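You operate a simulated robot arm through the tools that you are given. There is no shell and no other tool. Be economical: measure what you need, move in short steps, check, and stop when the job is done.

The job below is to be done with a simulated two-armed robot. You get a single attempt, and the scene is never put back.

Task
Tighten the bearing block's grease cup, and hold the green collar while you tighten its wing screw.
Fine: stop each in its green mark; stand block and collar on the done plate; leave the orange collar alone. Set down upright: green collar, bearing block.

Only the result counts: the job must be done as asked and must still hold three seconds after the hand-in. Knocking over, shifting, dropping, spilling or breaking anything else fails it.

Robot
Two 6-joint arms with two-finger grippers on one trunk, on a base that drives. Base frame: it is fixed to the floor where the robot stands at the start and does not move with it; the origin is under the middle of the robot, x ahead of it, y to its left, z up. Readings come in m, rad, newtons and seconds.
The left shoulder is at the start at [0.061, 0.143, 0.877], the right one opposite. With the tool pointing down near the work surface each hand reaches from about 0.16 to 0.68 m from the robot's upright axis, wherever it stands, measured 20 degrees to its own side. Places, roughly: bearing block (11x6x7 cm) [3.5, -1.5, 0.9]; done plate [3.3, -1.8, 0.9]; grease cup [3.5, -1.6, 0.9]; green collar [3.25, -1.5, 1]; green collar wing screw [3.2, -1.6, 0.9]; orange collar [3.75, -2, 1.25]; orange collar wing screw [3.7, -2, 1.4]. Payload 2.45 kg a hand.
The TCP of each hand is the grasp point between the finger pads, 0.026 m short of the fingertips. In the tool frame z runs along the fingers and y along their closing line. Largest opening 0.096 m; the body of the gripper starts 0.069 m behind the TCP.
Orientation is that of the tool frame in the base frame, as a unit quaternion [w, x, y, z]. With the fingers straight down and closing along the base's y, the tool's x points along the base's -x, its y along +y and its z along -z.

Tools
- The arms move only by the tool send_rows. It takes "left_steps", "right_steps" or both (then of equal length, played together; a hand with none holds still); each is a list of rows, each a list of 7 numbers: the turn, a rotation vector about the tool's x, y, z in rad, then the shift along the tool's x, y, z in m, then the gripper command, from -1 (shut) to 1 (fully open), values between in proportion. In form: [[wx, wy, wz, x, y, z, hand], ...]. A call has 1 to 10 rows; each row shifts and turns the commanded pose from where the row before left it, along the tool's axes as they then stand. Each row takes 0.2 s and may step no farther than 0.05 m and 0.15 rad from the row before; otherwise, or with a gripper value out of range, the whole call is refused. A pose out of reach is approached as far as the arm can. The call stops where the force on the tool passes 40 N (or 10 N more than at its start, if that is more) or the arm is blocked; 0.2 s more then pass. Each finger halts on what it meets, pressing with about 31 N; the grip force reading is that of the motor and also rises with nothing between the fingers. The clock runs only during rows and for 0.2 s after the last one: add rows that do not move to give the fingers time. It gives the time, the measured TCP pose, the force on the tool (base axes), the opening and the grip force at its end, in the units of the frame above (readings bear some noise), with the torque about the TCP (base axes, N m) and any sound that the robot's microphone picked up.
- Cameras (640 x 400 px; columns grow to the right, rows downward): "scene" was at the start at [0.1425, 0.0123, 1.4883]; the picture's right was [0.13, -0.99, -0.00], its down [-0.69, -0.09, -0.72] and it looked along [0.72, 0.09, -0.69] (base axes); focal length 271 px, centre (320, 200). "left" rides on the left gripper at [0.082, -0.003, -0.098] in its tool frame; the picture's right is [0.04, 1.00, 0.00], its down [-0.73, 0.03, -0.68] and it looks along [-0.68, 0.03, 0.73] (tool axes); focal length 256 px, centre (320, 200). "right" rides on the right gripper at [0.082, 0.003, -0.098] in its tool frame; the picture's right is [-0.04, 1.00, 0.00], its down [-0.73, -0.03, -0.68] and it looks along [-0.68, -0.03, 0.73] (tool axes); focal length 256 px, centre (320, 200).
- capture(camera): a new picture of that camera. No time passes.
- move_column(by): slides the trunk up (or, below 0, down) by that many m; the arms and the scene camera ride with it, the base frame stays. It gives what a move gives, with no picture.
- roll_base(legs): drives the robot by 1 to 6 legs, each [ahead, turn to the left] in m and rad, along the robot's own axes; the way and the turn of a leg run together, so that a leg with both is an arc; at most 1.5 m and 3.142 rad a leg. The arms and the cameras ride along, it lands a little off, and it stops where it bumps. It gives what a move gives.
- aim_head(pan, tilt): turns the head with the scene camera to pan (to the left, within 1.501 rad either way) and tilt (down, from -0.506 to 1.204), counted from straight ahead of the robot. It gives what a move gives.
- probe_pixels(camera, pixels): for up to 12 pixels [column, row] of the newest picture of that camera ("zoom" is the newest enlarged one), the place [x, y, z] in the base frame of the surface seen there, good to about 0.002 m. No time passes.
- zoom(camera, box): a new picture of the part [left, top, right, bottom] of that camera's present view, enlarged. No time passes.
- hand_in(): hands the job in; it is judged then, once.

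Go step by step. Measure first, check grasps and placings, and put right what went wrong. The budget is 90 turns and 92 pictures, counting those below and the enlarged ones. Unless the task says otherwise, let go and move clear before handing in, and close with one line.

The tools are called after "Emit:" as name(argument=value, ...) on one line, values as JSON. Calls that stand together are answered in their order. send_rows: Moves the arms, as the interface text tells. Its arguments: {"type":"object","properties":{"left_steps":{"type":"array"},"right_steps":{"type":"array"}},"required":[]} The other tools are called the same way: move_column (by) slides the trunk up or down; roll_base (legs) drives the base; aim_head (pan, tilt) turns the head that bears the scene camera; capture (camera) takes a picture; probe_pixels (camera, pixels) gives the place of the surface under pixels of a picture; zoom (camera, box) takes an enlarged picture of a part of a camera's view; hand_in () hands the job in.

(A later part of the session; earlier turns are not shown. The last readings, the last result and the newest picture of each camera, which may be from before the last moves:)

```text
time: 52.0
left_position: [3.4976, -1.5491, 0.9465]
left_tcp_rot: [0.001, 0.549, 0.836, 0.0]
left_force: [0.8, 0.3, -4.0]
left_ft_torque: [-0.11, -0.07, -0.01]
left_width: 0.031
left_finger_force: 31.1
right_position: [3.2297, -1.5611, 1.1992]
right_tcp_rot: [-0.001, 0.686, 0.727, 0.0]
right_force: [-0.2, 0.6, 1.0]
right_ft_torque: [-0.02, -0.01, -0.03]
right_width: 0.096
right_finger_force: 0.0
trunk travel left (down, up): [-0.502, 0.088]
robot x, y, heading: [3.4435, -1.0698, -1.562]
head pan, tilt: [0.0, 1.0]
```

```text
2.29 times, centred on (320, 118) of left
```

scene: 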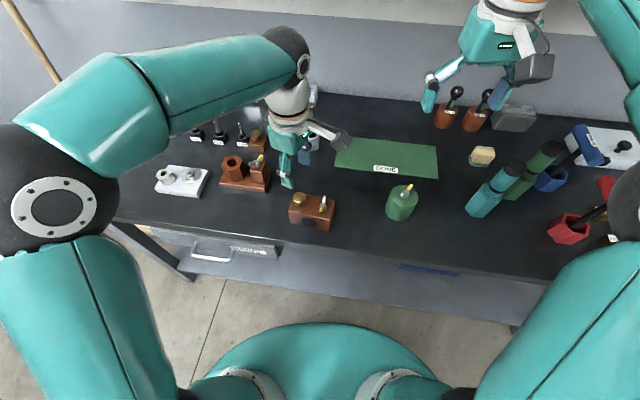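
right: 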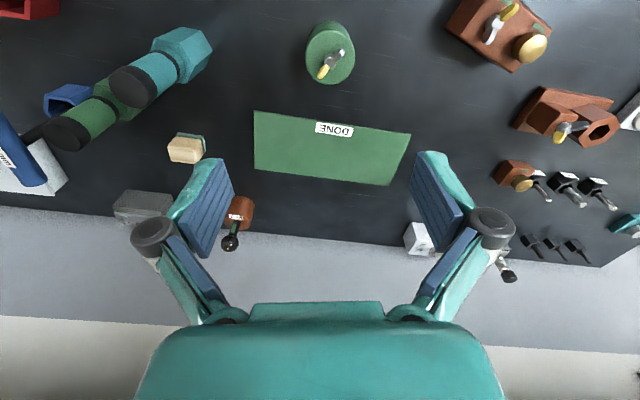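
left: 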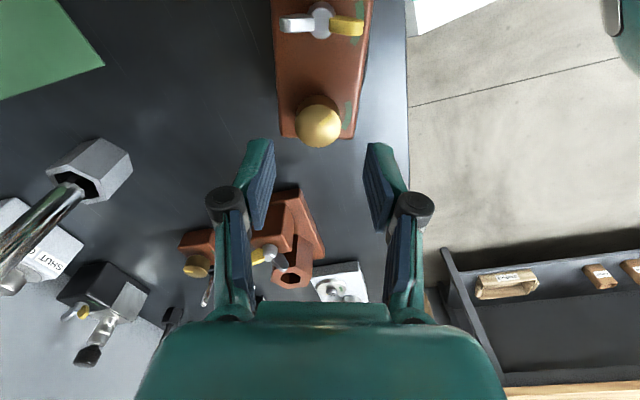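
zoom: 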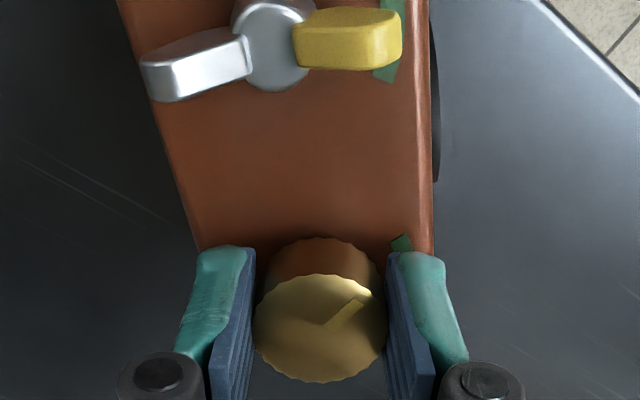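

Now the block turned along with the cup (the cup has stiffened), so it must be held. I'll release, raise the left hand, and measure the block's pose.

Emit:
send_rows(left_steps=[[0, 0, 0, 0, 0, 0, 0.05], [0, 0, 0, 0, 0, 0, 0.05], [0, 0, 0, 0, 0, -0.04, 0.05], [0, 0, 0, 0, 0, -0.04, 1], [0, 0, 0, -0.03, 0, -0.04, 1], [0, 0, 0, -0.04, 0, 0, 1], [0, 0, 0, -0.04, 0, 0, 1]])

Emit:
zoom(camera="scene", box=[276, 180, 348, 236])

```text
time: 53.6
left_position: [3.5408, -1.6485, 1.0666]
left_tcp_rot: [-0.001, 0.55, 0.835, 0.001]
left_force: [-0.2, -0.3, -0.2]
left_ft_torque: [0.03, 0.02, -0.01]
left_width: 0.096
left_finger_force: 0.0
right_position: [3.2291, -1.5605, 1.1993]
right_tcp_rot: [-0.001, 0.687, 0.727, 0.001]
right_force: [0.4, -0.3, 0.1]
right_ft_torque: [0.02, 0.03, 0.02]
right_width: 0.0959
right_finger_force: 0.2
trunk travel left (down, up): [-0.502, 0.088]
robot x, y, heading: [3.447, -1.0745, -1.558]
head pan, tilt: [0.0, 1.0]
```

```text
7.14 times, centred on (312, 208) of scene
```

zoom: 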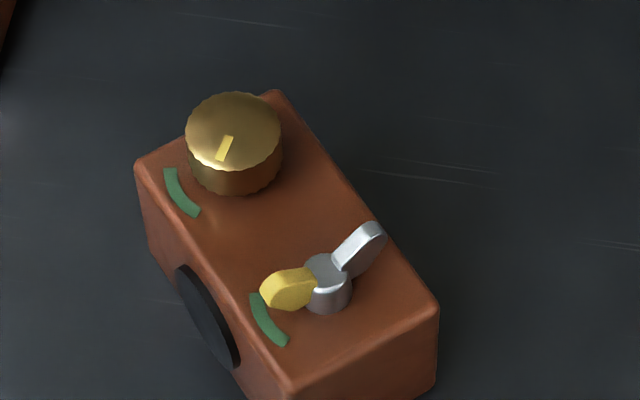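

Emit:
probe_pixels(camera="zoom", pixels=[[230, 140], [221, 158], [170, 172], [178, 195], [195, 213], [186, 135], [281, 140], [234, 94], [138, 165], [280, 95], [437, 305], [288, 388]])

Emit:
probe_pixels(camera="zoom", pixels=[[232, 167], [322, 270], [270, 290], [375, 232]])

```text
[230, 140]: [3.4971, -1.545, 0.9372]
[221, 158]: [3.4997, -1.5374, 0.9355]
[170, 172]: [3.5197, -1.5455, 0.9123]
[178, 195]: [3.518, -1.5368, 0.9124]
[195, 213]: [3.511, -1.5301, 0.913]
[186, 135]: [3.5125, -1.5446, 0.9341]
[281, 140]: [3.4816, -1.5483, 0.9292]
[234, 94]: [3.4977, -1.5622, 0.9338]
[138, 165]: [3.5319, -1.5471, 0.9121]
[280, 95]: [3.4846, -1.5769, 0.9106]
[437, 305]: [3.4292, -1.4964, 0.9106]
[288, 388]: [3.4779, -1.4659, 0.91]
```

```text
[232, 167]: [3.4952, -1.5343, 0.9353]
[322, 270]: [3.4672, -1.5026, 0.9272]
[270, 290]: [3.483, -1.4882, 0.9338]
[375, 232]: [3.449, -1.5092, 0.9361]
```

Block yaw is now ≈-56°, pointer ≈68°, mark ≈32°, so ≈36° remains and the block must be held. I'll bring the right hand to grip the lever end of the block, tilted 40° away from the cup; first the yaw and shift up high, with the left hand moved aside.

Emit:
send_rows(left_steps=[[0, 0, 0, -0.012, 0.0275, 0, 0.05], [0, 0, 0, -0.012, 0.0275, 0, 0.05], [0, 0, 0, 0, 0, 0, 0.05], [0, 0, 0, 0, 0, 0, 0.05], [0, 0, 0, 0, 0, 0, 0.05], [0, 0, 0, 0, 0, 0, 0.05], [0, 0, 0, 0, 0, 0, 0.05], [0, 0, 0, 0, 0, 0, 0.05], [0, 0, 0, 0, 0, 0, 0.05]], right_steps=[[0, 0, 0, 0.0211, 0.0408, 0, 1], [0, 0, 0, 0.0211, 0.0408, 0, 1], [0, 0, 0, 0.0211, 0.0408, 0, 1], [0, 0, 0, 0.0211, 0.0408, 0, 1], [0, 0, 0, 0.0211, 0.0408, 0, 1], [0, 0, -0.135, 0, 0, 0, 1], [0, 0, -0.135, 0, 0, 0, 1], [0, 0, -0.135, 0, 0, 0, 1], [0, 0, -0.135, 0, 0, 0, 1]])

Emit:
send_rows(right_steps=[[0, -0.14, 0, 0, 0, 0, 1], [0, -0.14, 0, 0, 0, 0, 1], [0, -0.14, 0, 0, 0, 0, 1], [0, -0.14, 0, 0, 0, 0, 1], [0, -0.14, 0, 0, 0, 0, 1]])

Emit:
capture(camera="scene")

```text
time: 55.6
left_position: [3.6002, -1.6493, 1.0665]
left_tcp_rot: [0.0, 0.549, 0.836, 0.0]
left_force: [-0.4, 0.1, -0.3]
left_ft_torque: [0.0, 0.04, 0.04]
left_width: 0.0504
left_finger_force: 0.0
right_position: [3.4274, -1.4431, 1.1989]
right_tcp_rot: [-0.001, 0.467, 0.884, 0.001]
right_force: [0.5, 0.0, 0.2]
right_ft_torque: [-0.02, 0.02, 0.0]
right_width: 0.096
right_finger_force: 0.1
trunk travel left (down, up): [-0.502, 0.088]
robot x, y, heading: [3.4449, -1.0708, -1.56]
head pan, tilt: [0.0, 1.0]
```

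```text
time: 56.8
left_position: [3.6002, -1.6491, 1.0675]
left_tcp_rot: [0.0, 0.549, 0.836, -0.002]
left_force: [-0.1, 0.3, -0.9]
left_ft_torque: [-0.03, 0.0, -0.01]
left_width: 0.0502
left_finger_force: 0.1
right_position: [3.4263, -1.4424, 1.1996]
right_tcp_rot: [0.304, 0.439, 0.83, -0.16]
right_force: [0.0, 0.5, -0.4]
right_ft_torque: [0.03, 0.05, -0.04]
right_width: 0.0961
right_finger_force: 0.0
trunk travel left (down, up): [-0.502, 0.088]
robot x, y, heading: [3.4433, -1.0692, -1.559]
head pan, tilt: [0.0, 1.0]
```

```text
53 pictures are left
```

scene: 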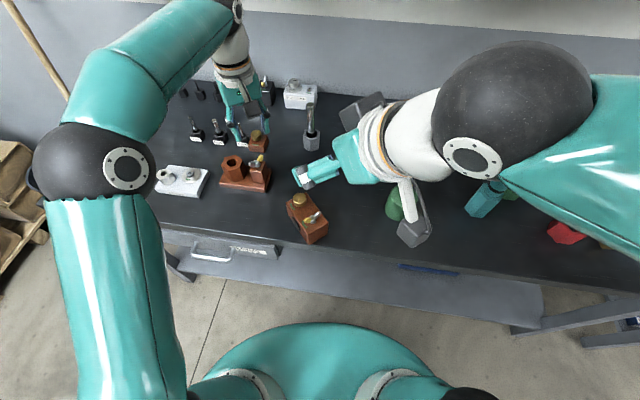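

Orientation is right (tool z = (.36,-.53,-.76)). I lower it straight down to the pre-grasp height and look.

Emit:
send_rows(right_steps=[[0, 0, 0, 0.0294, 0, 0.0351, 1], [0, 0, 0, 0.0294, 0, 0.0351, 1], [0, 0, 0, 0.0294, 0, 0.0351, 1], [0, 0, 0, 0.0294, 0, 0.0351, 1], [0, 0, 0, 0.0294, 0, 0.0351, 1]])

Emit:
capture(camera="scene")

Emit:
capture(camera="right")

```text
time: 58.0
left_position: [3.603, -1.65, 1.0672]
left_tcp_rot: [-0.001, 0.549, 0.836, -0.001]
left_force: [0.2, -0.8, 0.0]
left_ft_torque: [0.02, 0.04, 0.01]
left_width: 0.0502
left_finger_force: 0.1
right_position: [3.4289, -1.4508, 0.9682]
right_tcp_rot: [0.299, 0.442, 0.831, -0.156]
right_force: [0.6, -0.4, 0.4]
right_ft_torque: [0.02, 0.02, -0.01]
right_width: 0.096
right_finger_force: 0.1
right hand out of reach, approached as far as the arm can: row 5
trunk travel left (down, up): [-0.502, 0.088]
robot x, y, heading: [3.4392, -1.0728, -1.558]
head pan, tilt: [0.0, 1.0]
```

```text
52 pictures are left
```

scene: 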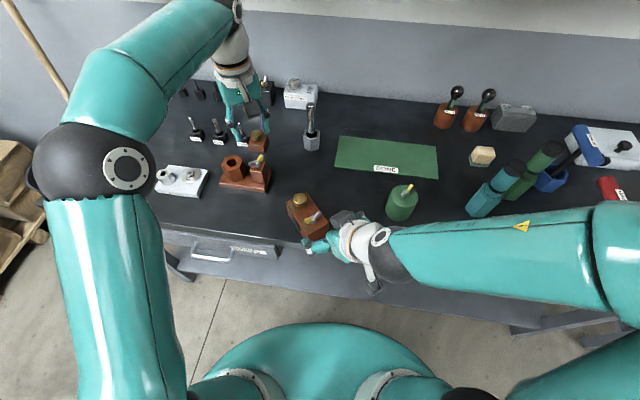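

```text
51 pictures are left
```

right: 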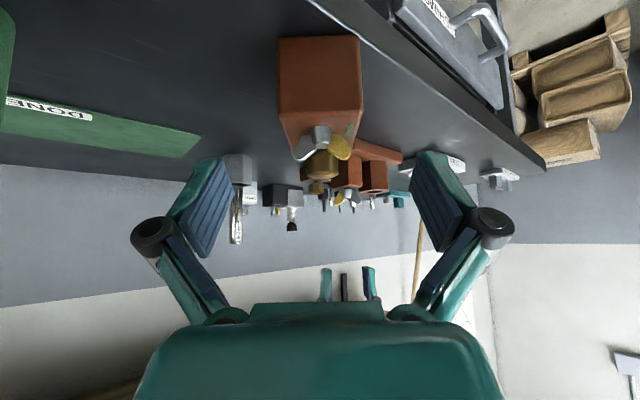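

The block is centred between the right fingers (columns 277–362). I advance 0.093 m along the tool axis, then check before closing.

Emit:
send_rows(right_steps=[[0, 0, 0, 0.001, 0.001, 0.031, 1], [0, 0, 0, 0.002, 0.001, 0.031, 1], [0, 0, 0, 0.002, 0.001, 0.031, 1]])

Emit:
capture(camera="right")

Emit:
zoom(camera="scene", box=[250, 160, 390, 280])

```text
time: 58.8
left_position: [3.6014, -1.6503, 1.0649]
left_tcp_rot: [0.0, 0.55, 0.835, 0.0]
left_force: [0.4, -0.7, 0.1]
left_ft_torque: [0.02, 0.04, 0.01]
left_width: 0.0504
left_finger_force: 0.1
right_position: [3.4656, -1.4947, 0.8978]
right_tcp_rot: [0.303, 0.44, 0.83, -0.159]
right_force: [0.5, 0.0, -0.4]
right_ft_torque: [-0.01, 0.0, -0.01]
right_width: 0.096
right_finger_force: 0.0
trunk travel left (down, up): [-0.502, 0.088]
robot x, y, heading: [3.4436, -1.0718, -1.559]
head pan, tilt: [0.0, 1.0]
```

```text
50 pictures are left
```

right: 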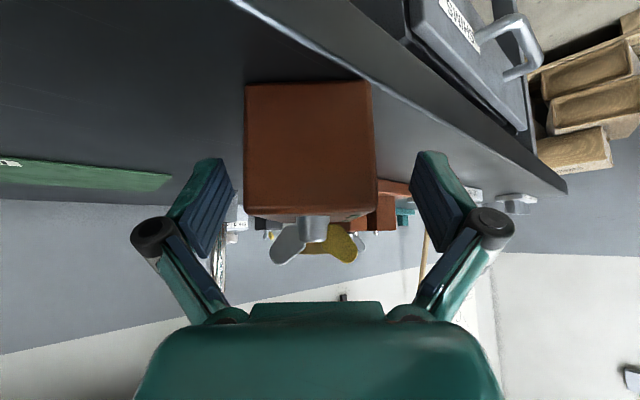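

```text
3.33 times, centred on (320, 220) of scene
```

zoom: 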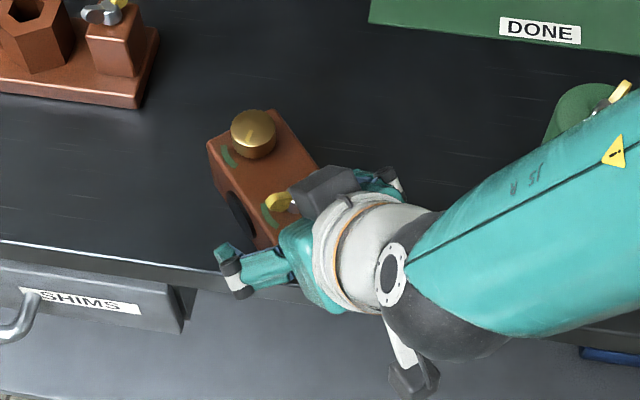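

The fingers straddle the block end cleanly, with the lever wings clear. Close the right gripper.

Emit:
send_rows(right_steps=[[0, 0, 0, 0, 0, 0, -0.3], [0, 0, 0, 0, 0, 0, -0.3], [0, 0, 0, 0, 0, 0, -0.3], [0, 0, 0, 0, 0, 0, -0.3]])

Emit:
zoom(camera="scene", box=[276, 170, 366, 240])

Emit:
probe_pixels(camera="zoom", pixels=[[175, 110], [175, 160], [130, 125], [225, 125], [175, 90], [120, 155], [150, 195], [135, 178]])

```text
time: 59.8
left_position: [3.6008, -1.6494, 1.0666]
left_tcp_rot: [0.0, 0.549, 0.836, -0.001]
left_force: [-0.8, -0.6, 0.1]
left_ft_torque: [-0.01, -0.02, -0.01]
left_width: 0.0505
left_finger_force: 0.1
right_position: [3.4641, -1.4934, 0.898]
right_tcp_rot: [0.303, 0.439, 0.831, -0.159]
right_force: [1.2, -2.2, 3.3]
right_ft_torque: [0.03, -0.25, -0.16]
right_width: 0.0598
right_finger_force: 31.3
trunk travel left (down, up): [-0.502, 0.088]
robot x, y, heading: [3.4433, -1.0714, -1.56]
head pan, tilt: [0.0, 1.0]
```

```text
5.71 times, centred on (321, 205) of scene
```

zoom: 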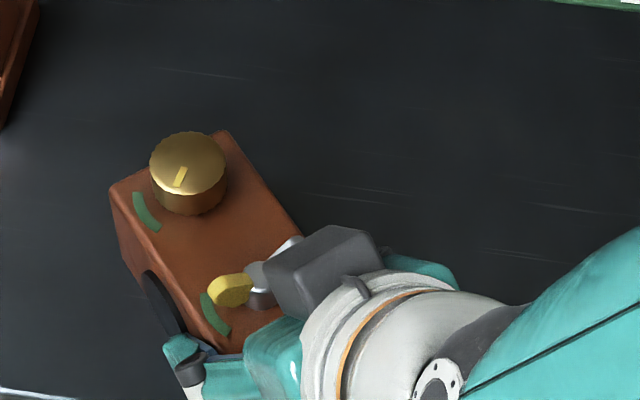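

```text
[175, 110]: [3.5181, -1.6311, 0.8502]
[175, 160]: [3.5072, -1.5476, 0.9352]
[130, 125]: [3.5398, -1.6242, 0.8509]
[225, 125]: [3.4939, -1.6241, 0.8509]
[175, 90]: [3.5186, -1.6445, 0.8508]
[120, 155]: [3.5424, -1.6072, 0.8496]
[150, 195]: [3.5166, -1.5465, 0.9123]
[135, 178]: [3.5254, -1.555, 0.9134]
```

Gripped (0.0598). Probing the cup's new centre, pointer and the dark box height for left-hand clearance.

Emit:
probe_pixels(camera="zoom", pixels=[[150, 172], [227, 172], [188, 133], [190, 213], [183, 168], [178, 186], [137, 195], [155, 228], [145, 212], [325, 240], [270, 262], [355, 285]])

```text
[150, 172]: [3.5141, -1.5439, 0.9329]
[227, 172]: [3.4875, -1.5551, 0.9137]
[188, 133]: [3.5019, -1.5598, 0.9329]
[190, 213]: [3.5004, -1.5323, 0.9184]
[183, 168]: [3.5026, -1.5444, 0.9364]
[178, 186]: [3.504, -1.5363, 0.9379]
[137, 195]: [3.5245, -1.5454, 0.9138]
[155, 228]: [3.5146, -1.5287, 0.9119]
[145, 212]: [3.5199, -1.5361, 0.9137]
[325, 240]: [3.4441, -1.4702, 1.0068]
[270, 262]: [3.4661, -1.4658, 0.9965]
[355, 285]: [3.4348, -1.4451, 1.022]
```

Cup centre is now ≈(3.500,-1.547); the right hand's box (≈0.09 m away, toward 113°) is clear if the left hand's camera side points to 60°→24°. Moving the left hand over the cup in that yaw.

Emit:
send_rows(left_steps=[[0, 0, 0.133, 0, 0, 0, 0.05], [0, 0, 0.133, 0, 0, 0, 0.05], [0, 0, 0.133, 0, 0, 0, 0.05], [0, 0, 0.133, 0, 0, 0, 0.05], [0, 0, 0.133, 0, 0, 0, 0.05], [0, 0, 0.133, 0, 0, 0, 0.05], [0, 0, 0.133, 0, 0, 0, 0.05]])

Emit:
send_rows(left_steps=[[0, 0, 0, 0.0128, -0.0462, 0, 0.05], [0, 0, 0, 0.0128, -0.0462, 0, 0.05], [0, 0, 0, 0.0128, -0.0462, 0, 0.05], [0, 0, 0, 0, 0, 0.035, 0.05], [0, 0, 0, 0, 0, 0.035, 0.05]])

Emit:
capture(camera="left")

Emit:
capture(camera="scene")

```text
time: 61.4
left_position: [3.6005, -1.6494, 1.0675]
left_tcp_rot: [0.0, 0.866, 0.5, -0.001]
left_force: [0.3, 0.1, 0.1]
left_ft_torque: [-0.01, 0.0, 0.04]
left_width: 0.0503
left_finger_force: 0.0
right_position: [3.4648, -1.4925, 0.8993]
right_tcp_rot: [0.303, 0.439, 0.831, -0.159]
right_force: [1.9, -3.8, 6.9]
right_ft_torque: [0.06, -0.34, -0.24]
right_width: 0.0597
right_finger_force: 30.7
trunk travel left (down, up): [-0.502, 0.088]
robot x, y, heading: [3.4439, -1.071, -1.564]
head pan, tilt: [0.0, 1.0]
```

```text
time: 62.6
left_position: [3.5014, -1.5462, 0.9969]
left_tcp_rot: [0.0, 0.866, 0.5, -0.001]
left_force: [0.2, -0.3, -0.9]
left_ft_torque: [-0.04, 0.0, 0.0]
left_width: 0.0504
left_finger_force: 0.0
right_position: [3.4647, -1.4903, 0.8978]
right_tcp_rot: [0.303, 0.439, 0.831, -0.16]
right_force: [-3.4, 2.5, 8.7]
right_ft_torque: [0.34, 0.0, 0.02]
right_width: 0.0599
right_finger_force: 30.4
trunk travel left (down, up): [-0.502, 0.088]
robot x, y, heading: [3.4455, -1.0713, -1.564]
head pan, tilt: [0.0, 1.0]
```

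```text
47 pictures are left
```

left: 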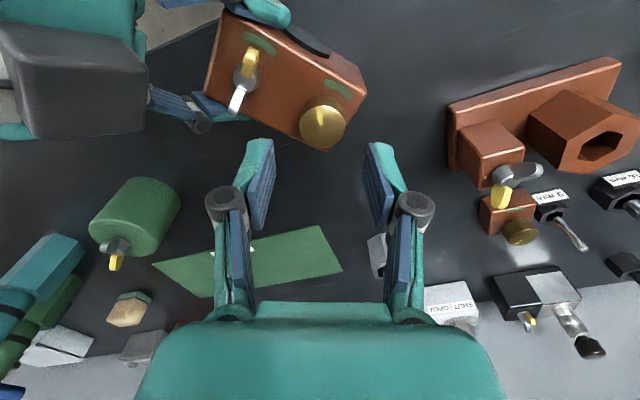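

```text
46 pictures are left
```

scene: 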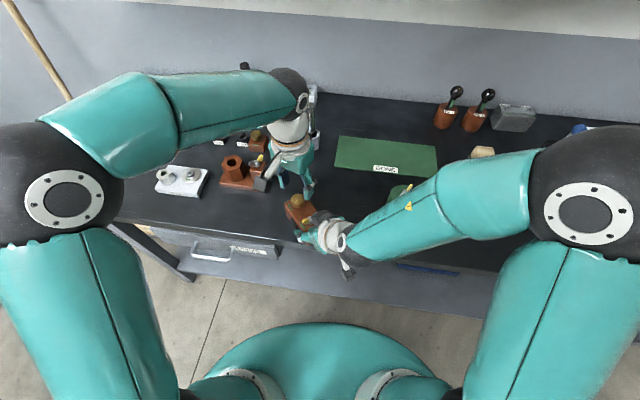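

The left hand is aligned over the cup (323,122) and the block is held. Descend, grip and turn 0.63 rad clockwise.

Emit:
send_rows(left_steps=[[0, 0, 0, 0, 0, 0.026, 0.05], [0, 0, 0, 0, 0, 0.026, 0.05], [0, 0, 0, 0, 0, 0, -0.5], [0, 0, 0, 0, 0, 0, -0.5], [0, 0, 0.105, 0, 0, 0, -0.5], [0, 0, 0.105, 0, 0, 0, -0.5], [0, 0, 0.105, 0, 0, 0, -0.5], [0, 0, 0.105, 0, 0, 0, -0.5], [0, 0, 0.105, 0, 0, 0, -0.5], [0, 0, 0.105, 0, 0, 0, -0.5]])

Emit:
zoom(camera="left", box=[180, 30, 460, 205])

Emit:
zoom(camera="scene", box=[276, 170, 366, 240])

```text
time: 64.8
left_position: [3.5005, -1.5475, 0.9447]
left_tcp_rot: [0.002, 0.979, 0.206, -0.001]
left_force: [9.3, -11.8, 3.3]
left_ft_torque: [-0.33, -0.33, 0.02]
left_width: 0.0336
left_finger_force: 7.2
right_position: [3.4647, -1.4914, 0.8984]
right_tcp_rot: [0.303, 0.438, 0.831, -0.158]
right_force: [-10.6, 10.0, 8.3]
right_ft_torque: [0.34, 0.06, -0.2]
right_width: 0.0599
right_finger_force: 30.8
trunk travel left (down, up): [-0.502, 0.088]
robot x, y, heading: [3.4462, -1.0728, -1.556]
head pan, tilt: [0.0, 1.0]
```

```text
2.29 times, centred on (320, 118) of left
```

zoom: 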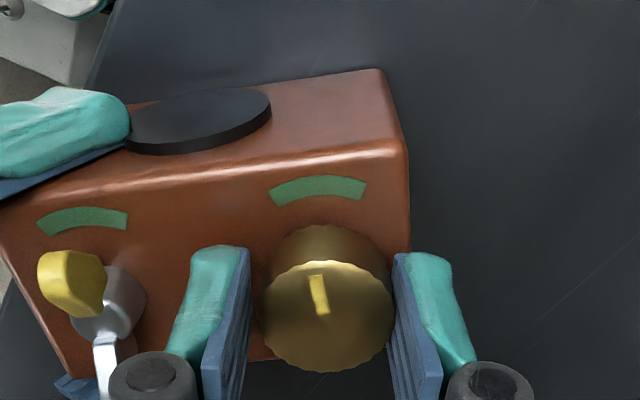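

```text
5.71 times, centred on (321, 205) of scene
```

zoom: 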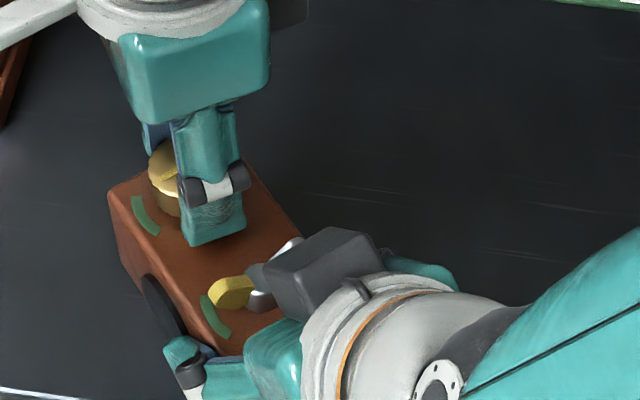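

With the block held, the pointer now appears in line with the mark's centre (zoom (316,295) vs mark (318,188)). I release the left, lift away and measure.

Emit:
send_rows(left_steps=[[0, 0, 0, 0, 0, 0, 0.05], [0, 0, 0, 0, 0, 0, 0.05], [0, 0, 0, 0, 0, -0.04, 0.05], [0, 0, 0, 0, 0, -0.04, 0.05], [0, 0, -0.1, 0, 0.04, -0.04, 0.05], [0, 0, -0.1, 0, 0.04, -0.02, 0.05], [0, 0, -0.1, 0, 0.04, 0, 0.05], [0, 0, -0.1, 0, 0.04, 0, 0.05]])

Emit:
zoom(camera="scene", box=[276, 170, 366, 240])

```text
refused: row 5 steps farther than a row can; nothing moved
```

```text
5.71 times, centred on (321, 205) of scene
```

zoom: 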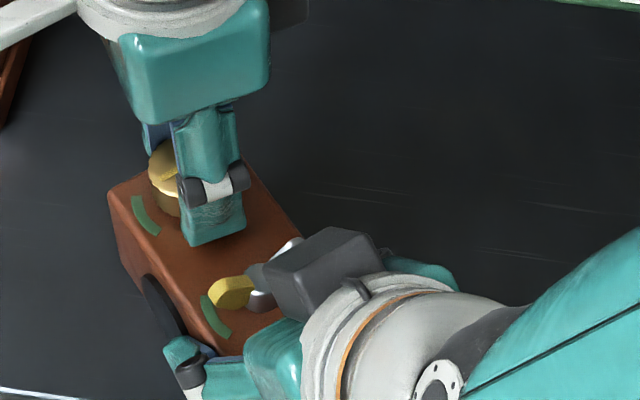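

Row 5 was too long; resend with shorter steps.

Emit:
send_rows(left_steps=[[0, 0, 0, 0, 0, 0, 0.05], [0, 0, 0, 0, 0, 0, 0.05], [0, 0, 0, 0, 0, -0.04, 0.05], [0, 0, 0, 0, 0, -0.04, 0.05], [0, 0, -0.1, 0, 0.02, -0.04, 0.05], [0, 0, -0.1, 0, 0.04, -0.02, 0.05], [0, 0, -0.1, 0, 0.04, 0, 0.05], [0, 0, -0.1, 0, 0.04, 0, 0.05]])

Emit:
zoom(camera="scene", box=[276, 170, 366, 240])

```text
time: 66.6
left_position: [3.5784, -1.664, 1.0857]
left_tcp_rot: [0.0, 0.917, 0.398, 0.001]
left_force: [0.5, 0.2, 0.3]
left_ft_torque: [0.03, 0.03, -0.03]
left_width: 0.0505
left_finger_force: 0.0
right_position: [3.4637, -1.4934, 0.8987]
right_tcp_rot: [0.303, 0.439, 0.83, -0.16]
right_force: [0.7, -1.1, 0.4]
right_ft_torque: [0.21, -0.02, -0.02]
right_width: 0.0598
right_finger_force: 31.0
trunk travel left (down, up): [-0.502, 0.088]
robot x, y, heading: [3.4454, -1.0716, -1.557]
head pan, tilt: [0.0, 1.0]
```

```text
5.71 times, centred on (321, 205) of scene
```

zoom: 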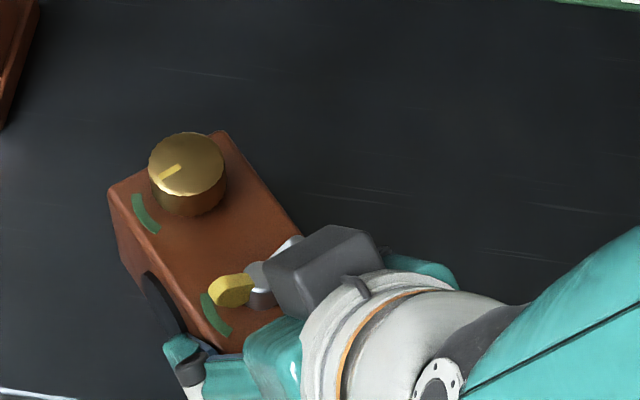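

Emit:
probe_pixels(camera="zoom", pixels=[[178, 168], [161, 178], [149, 170], [225, 172], [187, 133], [180, 195], [137, 198], [155, 230], [145, 214], [112, 190], [222, 133], [230, 352]])

```text
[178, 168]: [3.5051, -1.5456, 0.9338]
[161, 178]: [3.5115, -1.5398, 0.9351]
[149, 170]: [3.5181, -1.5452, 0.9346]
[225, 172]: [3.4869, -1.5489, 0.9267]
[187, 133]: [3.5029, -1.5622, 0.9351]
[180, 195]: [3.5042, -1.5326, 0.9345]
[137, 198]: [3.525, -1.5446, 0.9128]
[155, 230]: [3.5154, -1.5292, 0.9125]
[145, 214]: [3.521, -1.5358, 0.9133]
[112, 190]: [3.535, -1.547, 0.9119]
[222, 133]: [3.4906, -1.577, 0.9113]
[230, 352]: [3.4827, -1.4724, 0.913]
```

The cup pointer is at ≈41° with the mark centre at ≈33° (mark half-width ~24°): in the mark. The right hand already holds the block, so next is the done plate; probing its corners.

Emit:
probe_pixels(camera="scene", pixels=[[342, 138], [434, 149], [336, 166], [436, 177], [340, 140], [386, 143], [387, 158], [380, 150]])

Emit:
zoom(camera="scene", box=[320, 120, 460, 200])

Emit:
probe_pixels(camera="zoom", pixels=[[83, 76], [532, 125], [65, 212], [540, 265], [85, 82], [525, 130], [70, 205]])

```text
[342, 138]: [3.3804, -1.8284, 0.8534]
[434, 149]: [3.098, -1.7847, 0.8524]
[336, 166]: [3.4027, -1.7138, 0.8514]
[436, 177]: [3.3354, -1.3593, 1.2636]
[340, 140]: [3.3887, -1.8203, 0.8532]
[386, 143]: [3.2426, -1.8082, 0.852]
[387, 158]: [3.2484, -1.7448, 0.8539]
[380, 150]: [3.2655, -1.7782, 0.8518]
```

```text
4.57 times, centred on (390, 160) of scene
```

zoom: 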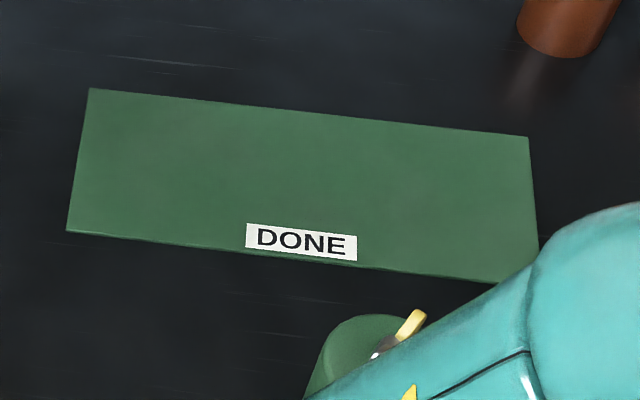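

```text
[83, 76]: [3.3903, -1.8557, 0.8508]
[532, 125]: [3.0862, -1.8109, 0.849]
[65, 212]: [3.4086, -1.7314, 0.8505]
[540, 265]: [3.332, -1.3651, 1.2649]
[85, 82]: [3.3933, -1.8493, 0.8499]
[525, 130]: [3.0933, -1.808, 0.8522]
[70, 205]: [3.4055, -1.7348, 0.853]
```

Plate corners: about (3.39,-1.84), (3.41,-1.70), (3.115,-1.676), (3.09,-1.80). I'll lift the block, yaw it 30°, and carry it toward (3.324,-1.767).

Emit:
send_rows(right_steps=[[0, 0, 0, -0.0257, 0, -0.0306, -0.3], [0, 0, 0, -0.0257, 0, -0.0306, -0.3], [0, 0, 0, -0.0257, 0, -0.0306, -0.3], [-0.0836, 0, -0.0996, 0, 0, 0, -0.3], [-0.0836, 0, -0.0996, 0, 0, 0, -0.3], [-0.0836, 0, -0.0996, 0, 0, 0, -0.3], [-0.0836, 0, -0.0996, 0, 0, 0, -0.3]], left_steps=[[0, 0, 0, 0, 0, -0.04, 0.05], [0, 0, 0, 0, 0, -0.04, 0.05], [0, 0, 0, 0, 0, 0, 0.05], [0, 0, 0, 0, 0, 0, 0.05], [0, 0, 0, 0, 0, 0, 0.05], [0, 0, 0, 0, 0, 0, 0.05], [0, 0, 0, 0, 0, 0, 0.05]])

Emit:
capture(camera="scene")

```text
time: 68.2
left_position: [3.5792, -1.6429, 1.1541]
left_tcp_rot: [0.0, 0.918, 0.397, 0.0]
left_force: [-0.1, 0.5, -0.7]
left_ft_torque: [0.02, -0.03, -0.02]
left_width: 0.0505
left_finger_force: 0.2
left hand out of reach, approached as far as the arm can: row 2
right_position: [3.4644, -1.492, 1.0188]
right_tcp_rot: [0.325, 0.239, 0.911, -0.085]
right_force: [-0.4, 0.2, 0.0]
right_ft_torque: [-0.01, 0.0, -0.03]
right_width: 0.0337
right_finger_force: 0.0
right hand out of reach, approached as far as the arm can: row 6
trunk travel left (down, up): [-0.502, 0.088]
robot x, y, heading: [3.4416, -1.0715, -1.559]
head pan, tilt: [0.0, 1.0]
```

```text
40 pictures are left
```

scene: 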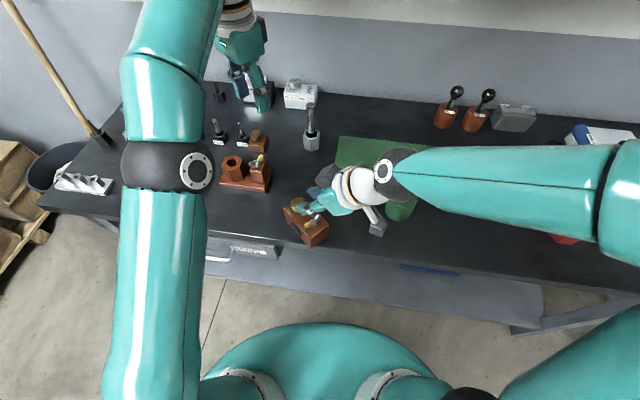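

The right gripper shut to 0.034 — the block slipped out during the lift and seems still standing on the bench. Look closely.

Emit:
zoom(camera="scene", box=[266, 170, 356, 250])

Emit:
capture(camera="right")

```text
5.00 times, centred on (311, 210) of scene
```

zoom: 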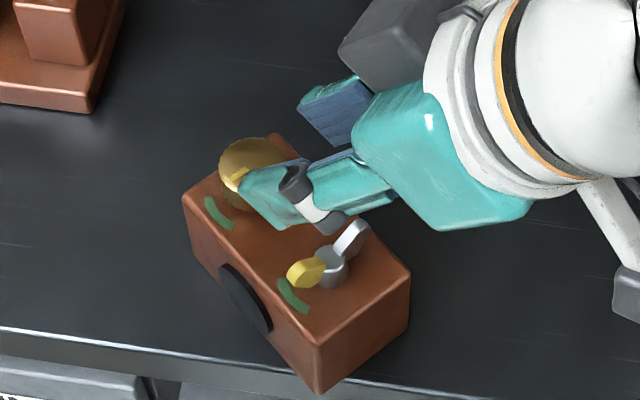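

```text
38 pictures are left
```

right: 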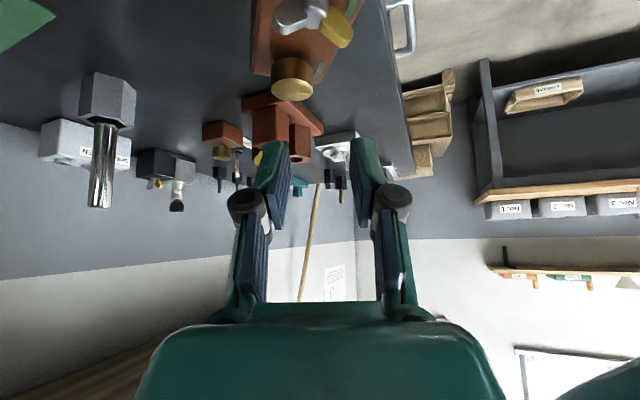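

The block stands undisturbed in tilt. I'll regrasp it vertically over its centre for carrying; measuring its corners first.

Emit:
probe_pixels(camera="zoom", pixels=[[187, 198], [272, 137], [406, 272], [318, 342], [205, 198], [228, 225], [212, 212], [237, 175], [330, 262], [305, 272], [350, 232]])

```text
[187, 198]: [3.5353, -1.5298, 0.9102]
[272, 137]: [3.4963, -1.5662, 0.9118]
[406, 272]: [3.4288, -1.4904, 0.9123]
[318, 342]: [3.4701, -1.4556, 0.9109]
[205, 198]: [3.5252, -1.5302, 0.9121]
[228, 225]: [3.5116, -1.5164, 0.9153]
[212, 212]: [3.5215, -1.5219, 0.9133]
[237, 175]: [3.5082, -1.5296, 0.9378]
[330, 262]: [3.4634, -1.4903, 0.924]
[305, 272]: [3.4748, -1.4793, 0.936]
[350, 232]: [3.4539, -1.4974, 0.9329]
```

Block centre ≈(3.4826,-1.5105), long axis 131.5°. Raise the right hand, make it vertical with closing line at 41.5°, fully open.

Emit:
send_rows(right_steps=[[0, 0, 0, -0.019, 0, -0.023, -0.3], [0, 0, 0, -0.019, 0, -0.023, -0.3], [0, 0.137, 0, 0, 0, 0, 1], [0, 0.137, 0, 0, 0, 0, 1], [0, 0.137, 0, 0, 0, 0, 1], [0, 0.137, 0, 0, 0, 0, 1], [0, 0.137, 0, 0, 0, 0, 1], [0, 0, 0.111, 0, 0, 0, 1], [0, 0, 0.111, 0, 0, 0, 1], [0, 0, 0.111, 0, 0, 0, 1]])

```text
time: 70.4
left_position: [3.5796, -1.6427, 1.1531]
left_tcp_rot: [0.0, 0.917, 0.398, -0.001]
left_force: [0.1, 0.4, -0.2]
left_ft_torque: [-0.02, 0.03, -0.02]
left_width: 0.0503
left_finger_force: 0.1
right_position: [3.4649, -1.4919, 1.0775]
right_tcp_rot: [0.001, 0.411, 0.911, 0.0]
right_force: [-0.4, 0.4, 0.4]
right_ft_torque: [0.01, 0.0, 0.01]
right_width: 0.0958
right_finger_force: 0.1
trunk travel left (down, up): [-0.502, 0.088]
robot x, y, heading: [3.4446, -1.0689, -1.558]
head pan, tilt: [0.0, 1.0]
```

Vertical and aligned (tool x at 131.4°). Shift 0.026 back and descend to just above grasp height, then view.

Emit:
send_rows(right_steps=[[0, 0, 0, -0.0257, 0.001, 0, 1], [0, 0, 0, 0, 0, 0.035, 1], [0, 0, 0, 0, 0, 0.035, 1], [0, 0, 0, 0, 0, 0.035, 1]])

Emit:
capture(camera="right")

```text
time: 71.4
left_position: [3.5797, -1.6433, 1.1525]
left_tcp_rot: [0.0, 0.918, 0.397, -0.001]
left_force: [0.2, 0.7, 0.4]
left_ft_torque: [0.0, 0.01, 0.01]
left_width: 0.0504
left_finger_force: 0.2
right_position: [3.4815, -1.5098, 0.9721]
right_tcp_rot: [0.002, 0.411, 0.912, 0.001]
right_force: [1.1, -0.1, 0.3]
right_ft_torque: [0.03, 0.04, -0.01]
right_width: 0.0959
right_finger_force: 0.0
trunk travel left (down, up): [-0.502, 0.088]
robot x, y, heading: [3.4422, -1.0723, -1.558]
head pan, tilt: [0.0, 1.0]
```

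```text
37 pictures are left
```

right: 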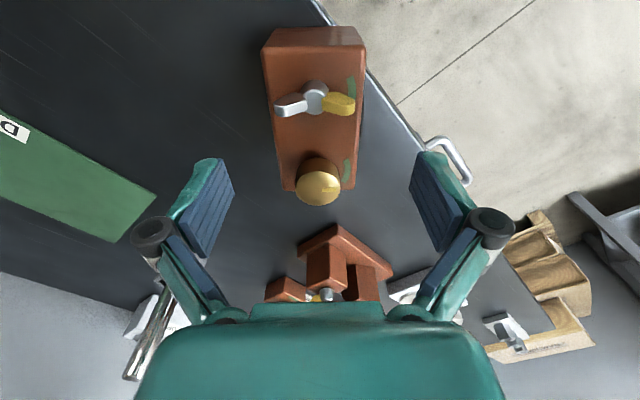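

The block lies centred between the fingers. Descend to z≈0.889 and close.

Emit:
send_rows(right_steps=[[0, 0, 0, 0, 0, 0.028, 1], [0, 0, 0, 0, 0, 0.028, 1], [0, 0, 0, 0, 0, 0.027, 1], [0, 0, 0, 0, 0, 0, -0.5], [0, 0, 0, 0, 0, 0, -0.5], [0, 0, 0, 0, 0, 0, -0.5], [0, 0, 0, 0, 0, 0, -0.5]])

Emit:
send_rows(right_steps=[[0, 0, 0, 0, 0, -0.01, -0.5], [0, 0, 0, 0, 0, -0.01, -0.5], [0, 0, 0, 0, 0, 0, -0.5]])

Emit:
zoom(camera="scene", box=[246, 150, 386, 260])

```text
time: 73.0
left_position: [3.5798, -1.6423, 1.1526]
left_tcp_rot: [0.0, 0.918, 0.397, -0.001]
left_force: [0.6, 0.8, 0.3]
left_ft_torque: [0.03, 0.01, -0.01]
left_width: 0.0505
left_finger_force: 0.0
right_position: [3.4803, -1.5085, 0.8887]
right_tcp_rot: [0.002, 0.411, 0.912, 0.0]
right_force: [-1.1, -0.2, 0.5]
right_ft_torque: [-0.26, -0.09, -0.15]
right_width: 0.0597
right_finger_force: 31.1
trunk travel left (down, up): [-0.502, 0.088]
robot x, y, heading: [3.4411, -1.0732, -1.559]
head pan, tilt: [0.0, 1.0]
```

```text
time: 73.8
left_position: [3.58, -1.6429, 1.152]
left_tcp_rot: [0.0, 0.918, 0.397, 0.0]
left_force: [-0.2, -0.4, -0.3]
left_ft_torque: [0.05, 0.0, -0.01]
left_width: 0.0504
left_finger_force: 0.1
right_position: [3.483, -1.5077, 0.909]
right_tcp_rot: [0.001, 0.411, 0.912, 0.001]
right_force: [-0.3, -0.5, -4.7]
right_ft_torque: [0.05, 0.01, 0.01]
right_width: 0.0596
right_finger_force: 31.1
trunk travel left (down, up): [-0.502, 0.088]
robot x, y, heading: [3.4395, -1.0718, -1.557]
head pan, tilt: [0.0, 1.0]
```

```text
3.64 times, centred on (316, 205) of scene
```

zoom: 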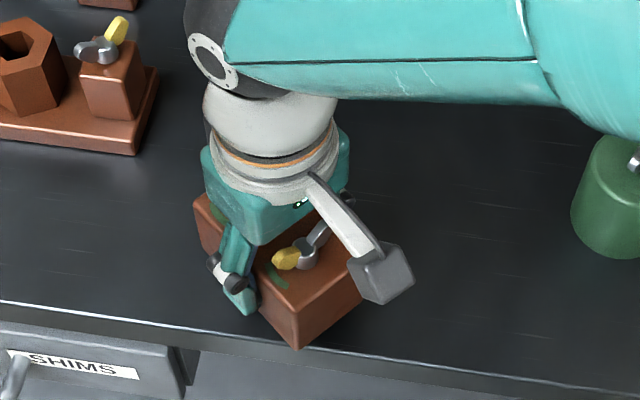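

The block is firmly held and off the bench (≈5 N). Lift, yaw +40° to line up with the plate, and retract the left hand; then drive 0.07 m closer.

Emit:
send_rows(right_steps=[[0, 0, 0, 0, 0, -0.04, -0.5], [0, 0, 0, 0, 0, -0.04, -0.5], [0, 0, -0.14, 0, 0, -0.04, -0.5], [0, 0, -0.14, 0, 0, 0, -0.5], [0, 0, -0.14, 0, 0, 0, -0.5], [0, 0, -0.14, 0, 0, 0, -0.5], [0, 0, -0.14, 0, 0, 0, -0.5]], left_steps=[[0, 0, 0, 0.024, -0.023, 0, 0.05], [0, 0, 0, 0.024, -0.023, 0, 0.05], [0, 0, 0, 0.024, -0.023, 0, 0.05], [0, 0, 0, 0, 0, 0, 0.05], [0, 0, 0, 0, 0, 0, 0.05], [0, 0, 0, 0, 0, 0, 0.05], [0, 0, 0, 0, 0, 0, 0.05]])

Emit:
roll_base(legs=[[0.07, 0]])

Emit:
capture(camera="scene")

```text
time: 75.4
left_position: [3.5746, -1.542, 1.1521]
left_tcp_rot: [0.0, 0.918, 0.397, -0.001]
left_force: [-0.2, 0.1, -0.2]
left_ft_torque: [-0.03, 0.04, -0.01]
left_width: 0.0504
left_finger_force: 0.0
right_position: [3.4813, -1.5103, 1.0292]
right_tcp_rot: [0.001, 0.072, 0.997, -0.001]
right_force: [-0.3, 1.2, -5.6]
right_ft_torque: [0.02, 0.02, 0.0]
right_width: 0.0595
right_finger_force: 30.8
trunk travel left (down, up): [-0.502, 0.088]
robot x, y, heading: [3.444, -1.073, -1.563]
head pan, tilt: [0.0, 1.0]
```

```text
time: 76.4
left_position: [3.5768, -1.6156, 1.1493]
left_tcp_rot: [-0.001, 0.918, 0.397, -0.001]
left_force: [0.2, -0.3, 0.1]
left_ft_torque: [0.05, -0.01, -0.03]
left_width: 0.0503
left_finger_force: 0.0
right_position: [3.4822, -1.5823, 1.0283]
right_tcp_rot: [0.0, 0.074, 0.997, 0.001]
right_force: [-0.3, -0.7, -4.8]
right_ft_torque: [0.08, 0.05, 0.01]
right_width: 0.0597
right_finger_force: 31.0
trunk travel left (down, up): [-0.502, 0.088]
robot x, y, heading: [3.4463, -1.1402, -1.56]
head pan, tilt: [0.0, 1.0]
```

```text
35 pictures are left
```

scene: 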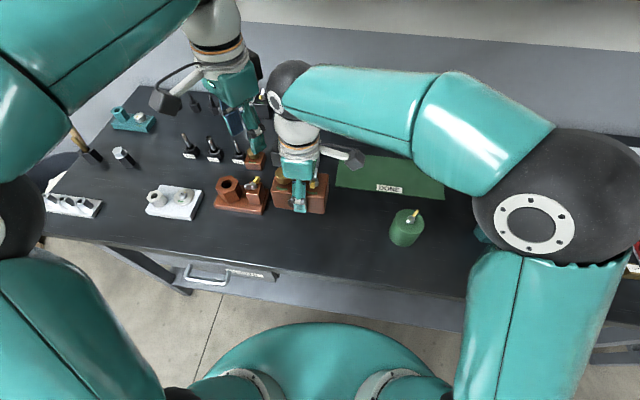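

Holding well. I check the plate's position once more and move the block over its left half, x first, then back.

Emit:
probe_pixels(camera="scene", pixels=[[346, 158], [440, 168], [338, 185], [442, 197], [390, 176]])

Emit:
send_rows(right_steps=[[0, 0, 0, 0.043, 0, 0, -0.5], [0, 0, 0, 0.043, 0, 0, -0.5], [0, 0, 0, 0.043, 0, 0, -0.5], [0, 0, 0, 0, -0.041, 0, -0.5], [0, 0, 0, 0, -0.041, 0, -0.5], [0, 0, 0, 0, -0.041, 0, -0.5], [0, 0, 0, 0, -0.041, 0, -0.5], [0, 0, 0, 0, -0.04, 0, -0.5]])

Emit:
capture(camera="scene")

```text
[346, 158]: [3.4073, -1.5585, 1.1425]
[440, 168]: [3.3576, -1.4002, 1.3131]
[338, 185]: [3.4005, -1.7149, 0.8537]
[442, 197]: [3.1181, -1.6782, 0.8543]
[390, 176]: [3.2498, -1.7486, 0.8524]
```

```text
time: 78.2
left_position: [3.5755, -1.6156, 1.1511]
left_tcp_rot: [-0.001, 0.918, 0.397, -0.001]
left_force: [0.5, -0.5, -1.3]
left_ft_torque: [0.03, 0.03, -0.01]
left_width: 0.0503
left_finger_force: 0.1
right_position: [3.3249, -1.7655, 1.0262]
right_tcp_rot: [0.0, 0.072, 0.997, 0.002]
right_force: [-0.1, 0.4, -4.9]
right_ft_torque: [-0.01, 0.07, 0.03]
right_width: 0.0596
right_finger_force: 30.9
trunk travel left (down, up): [-0.502, 0.088]
robot x, y, heading: [3.4423, -1.1404, -1.559]
head pan, tilt: [0.0, 1.0]
```

```text
34 pictures are left
```

scene: 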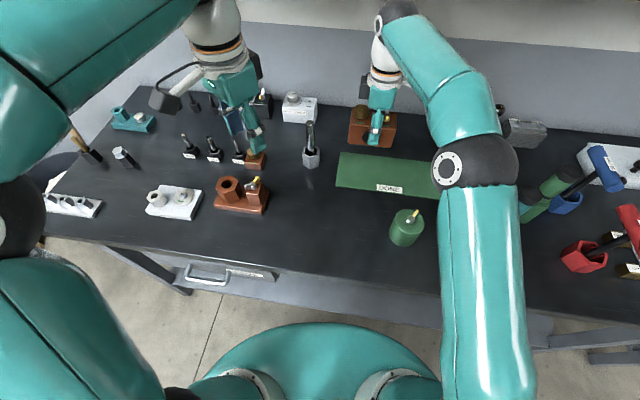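

In position above the plate (3.325,-1.766). Lower gently.

Emit:
send_rows(right_steps=[[0, 0, 0, 0, 0, 0.032, -0.5], [0, 0, 0, 0, 0, 0.032, -0.5], [0, 0, 0, 0, 0, 0.032, -0.5], [0, 0, 0, 0, 0, 0.028, -0.5], [0, 0, 0, 0, 0, 0.005, -0.5], [0, 0, 0, 0, 0, 0.004, -0.5]])

Emit:
zoom(camera="scene", box=[310, 110, 470, 210])

```text
time: 79.6
left_position: [3.5769, -1.613, 1.151]
left_tcp_rot: [0.0, 0.918, 0.397, 0.0]
left_force: [-1.1, 0.3, -0.2]
left_ft_torque: [-0.02, 0.02, -0.01]
left_width: 0.0504
left_finger_force: 0.1
right_position: [3.3255, -1.764, 0.8945]
right_tcp_rot: [0.001, 0.073, 0.997, 0.0]
right_force: [-0.7, 0.7, -5.1]
right_ft_torque: [0.02, 0.04, -0.01]
right_width: 0.0598
right_finger_force: 30.7
trunk travel left (down, up): [-0.502, 0.088]
robot x, y, heading: [3.4456, -1.141, -1.556]
head pan, tilt: [0.0, 1.0]
```

```text
4.00 times, centred on (390, 160) of scene
```

zoom: 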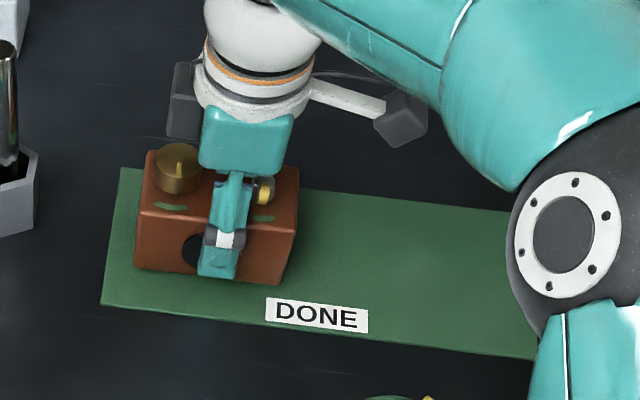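

The block is over the plate with weight still on the hand; lower a few mm until contact.

Emit:
send_rows(right_steps=[[0, 0, 0, 0, 0, 0.002, -0.5], [0, 0, 0, 0, 0, 0.002, -0.5]])

```text
time: 80.2
left_position: [3.5761, -1.6124, 1.1516]
left_tcp_rot: [0.0, 0.918, 0.398, 0.001]
left_force: [-1.0, 0.3, -0.1]
left_ft_torque: [-0.01, -0.03, -0.02]
left_width: 0.0503
left_finger_force: 0.1
right_position: [3.3256, -1.7642, 0.892]
right_tcp_rot: [0.001, 0.072, 0.997, -0.001]
right_force: [0.2, -1.0, -4.5]
right_ft_torque: [0.02, -0.03, -0.01]
right_width: 0.0597
right_finger_force: 31.0
trunk travel left (down, up): [-0.502, 0.088]
robot x, y, heading: [3.4413, -1.1432, -1.558]
head pan, tilt: [0.0, 1.0]
```

Emit:
send_rows(right_steps=[[0, 0, 0, 0, 0, 0.002, -0.5], [0, 0, 0, 0, 0, 0.001, -0.5]])

```text
time: 80.8
left_position: [3.5768, -1.6123, 1.153]
left_tcp_rot: [0.0, 0.918, 0.397, -0.001]
left_force: [-1.0, -0.5, 0.0]
left_ft_torque: [0.0, -0.04, 0.0]
left_width: 0.0506
left_finger_force: 0.1
right_position: [3.3263, -1.7643, 0.8903]
right_tcp_rot: [0.002, 0.073, 0.997, -0.001]
right_force: [1.9, 0.7, 9.6]
right_ft_torque: [0.37, -0.22, -0.02]
right_width: 0.0601
right_finger_force: 30.8
trunk travel left (down, up): [-0.502, 0.088]
robot x, y, heading: [3.4474, -1.1403, -1.554]
head pan, tilt: [0.0, 1.0]
```

Contact is felt (+9.6 N). Release, then rise straight up.

Emit:
send_rows(right_steps=[[0, 0, 0, 0, 0, 0, 1], [0, 0, 0, 0, 0, 0, 1], [0, 0, 0, 0, 0, 0, 1], [0, 0, 0, 0, 0, -0.04, 1], [0, 0, 0, 0, 0, -0.04, 1], [0, 0, 0, 0, 0, -0.04, 1], [0, 0, 0, 0, 0, -0.04, 1], [0, 0, 0, 0, 0, -0.04, 1]])

Emit:
capture(camera="scene")

Emit:
zoom(camera="scene", box=[320, 120, 430, 200])

```text
time: 82.6
left_position: [3.5757, -1.6131, 1.1534]
left_tcp_rot: [0.001, 0.918, 0.397, 0.0]
left_force: [0.2, -0.7, -1.0]
left_ft_torque: [-0.07, -0.01, 0.01]
left_width: 0.0505
left_finger_force: 0.0
right_position: [3.3241, -1.7532, 1.086]
right_tcp_rot: [0.001, 0.072, 0.997, 0.0]
right_force: [0.0, 0.8, -0.7]
right_ft_torque: [-0.03, 0.01, 0.02]
right_width: 0.096
right_finger_force: 0.1
right hand out of reach, approached as far as the arm can: row 8
trunk travel left (down, up): [-0.502, 0.088]
robot x, y, heading: [3.4417, -1.1385, -1.558]
head pan, tilt: [0.0, 1.0]
```

```text
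32 pictures are left
```

scene: 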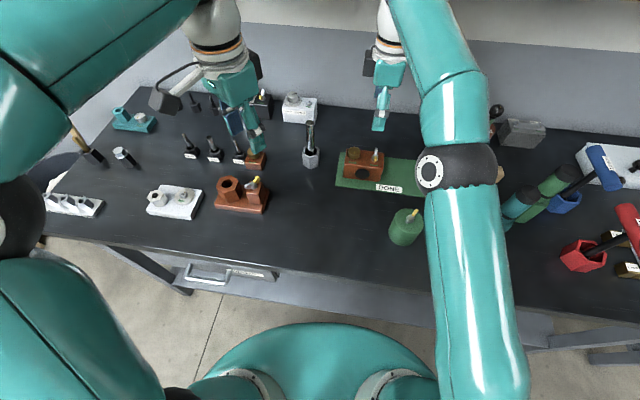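

```text
5.00 times, centred on (375, 160) of scene
```

zoom: 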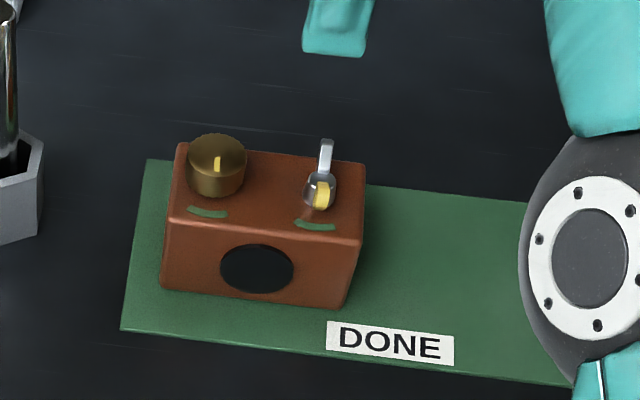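

The block stands on the plate. I'll verify the cup pointer against the mark numerically.

Emit:
probe_pixels(camera="zoom", pixels=[[217, 158], [218, 172], [189, 160], [246, 162], [217, 135], [216, 178], [189, 209], [207, 214], [227, 214], [170, 215], [358, 238], [180, 148]])

```text
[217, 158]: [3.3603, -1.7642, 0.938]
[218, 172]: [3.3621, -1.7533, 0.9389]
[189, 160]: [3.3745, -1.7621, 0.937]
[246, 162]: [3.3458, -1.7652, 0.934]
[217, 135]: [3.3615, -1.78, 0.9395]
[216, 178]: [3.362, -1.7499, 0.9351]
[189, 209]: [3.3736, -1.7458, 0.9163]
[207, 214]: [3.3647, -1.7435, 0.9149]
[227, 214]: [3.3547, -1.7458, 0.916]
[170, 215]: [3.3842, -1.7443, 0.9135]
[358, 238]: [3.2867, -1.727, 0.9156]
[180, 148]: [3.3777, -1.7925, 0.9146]
```

Pointer 81° vs mark centre 80–82°: the cup is done. For the collar, the right hand must hold it from the side (tilt ~55°, leaning right), so I check obstacles at that side and its present pose.

Emit:
probe_pixels(camera="scene", pixels=[[516, 208], [505, 222], [528, 195], [545, 200], [405, 212], [405, 245], [498, 175]])

Emit:
zoom(camera="scene", box=[375, 195, 435, 255])

Emit:
probe_pixels(camera="zoom", pixels=[[345, 145], [380, 95], [300, 185], [330, 155], [260, 215], [310, 235], [350, 235], [205, 190], [425, 180], [310, 90], [320, 262], [352, 128]])

```text
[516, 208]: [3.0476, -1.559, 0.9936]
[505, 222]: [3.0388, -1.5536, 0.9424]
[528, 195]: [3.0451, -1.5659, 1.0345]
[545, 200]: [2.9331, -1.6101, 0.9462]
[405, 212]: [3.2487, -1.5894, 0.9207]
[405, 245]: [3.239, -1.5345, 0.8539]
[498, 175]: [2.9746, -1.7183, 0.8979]
```

```text
6.67 times, centred on (405, 225) of scene
```

zoom: 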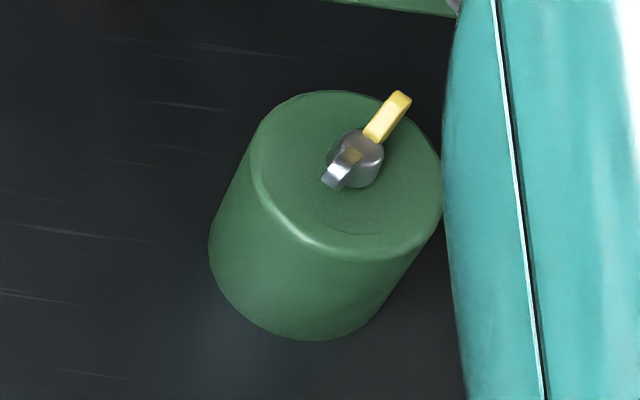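

```text
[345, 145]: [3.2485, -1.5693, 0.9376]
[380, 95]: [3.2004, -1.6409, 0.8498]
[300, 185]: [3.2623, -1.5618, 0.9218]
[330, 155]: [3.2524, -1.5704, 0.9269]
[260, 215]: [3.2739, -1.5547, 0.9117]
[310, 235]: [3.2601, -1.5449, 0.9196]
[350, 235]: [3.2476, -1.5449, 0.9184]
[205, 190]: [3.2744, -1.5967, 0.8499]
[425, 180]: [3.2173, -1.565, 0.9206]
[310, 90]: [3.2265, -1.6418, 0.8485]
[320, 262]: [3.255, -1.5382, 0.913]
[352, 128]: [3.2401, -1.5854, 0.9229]
```

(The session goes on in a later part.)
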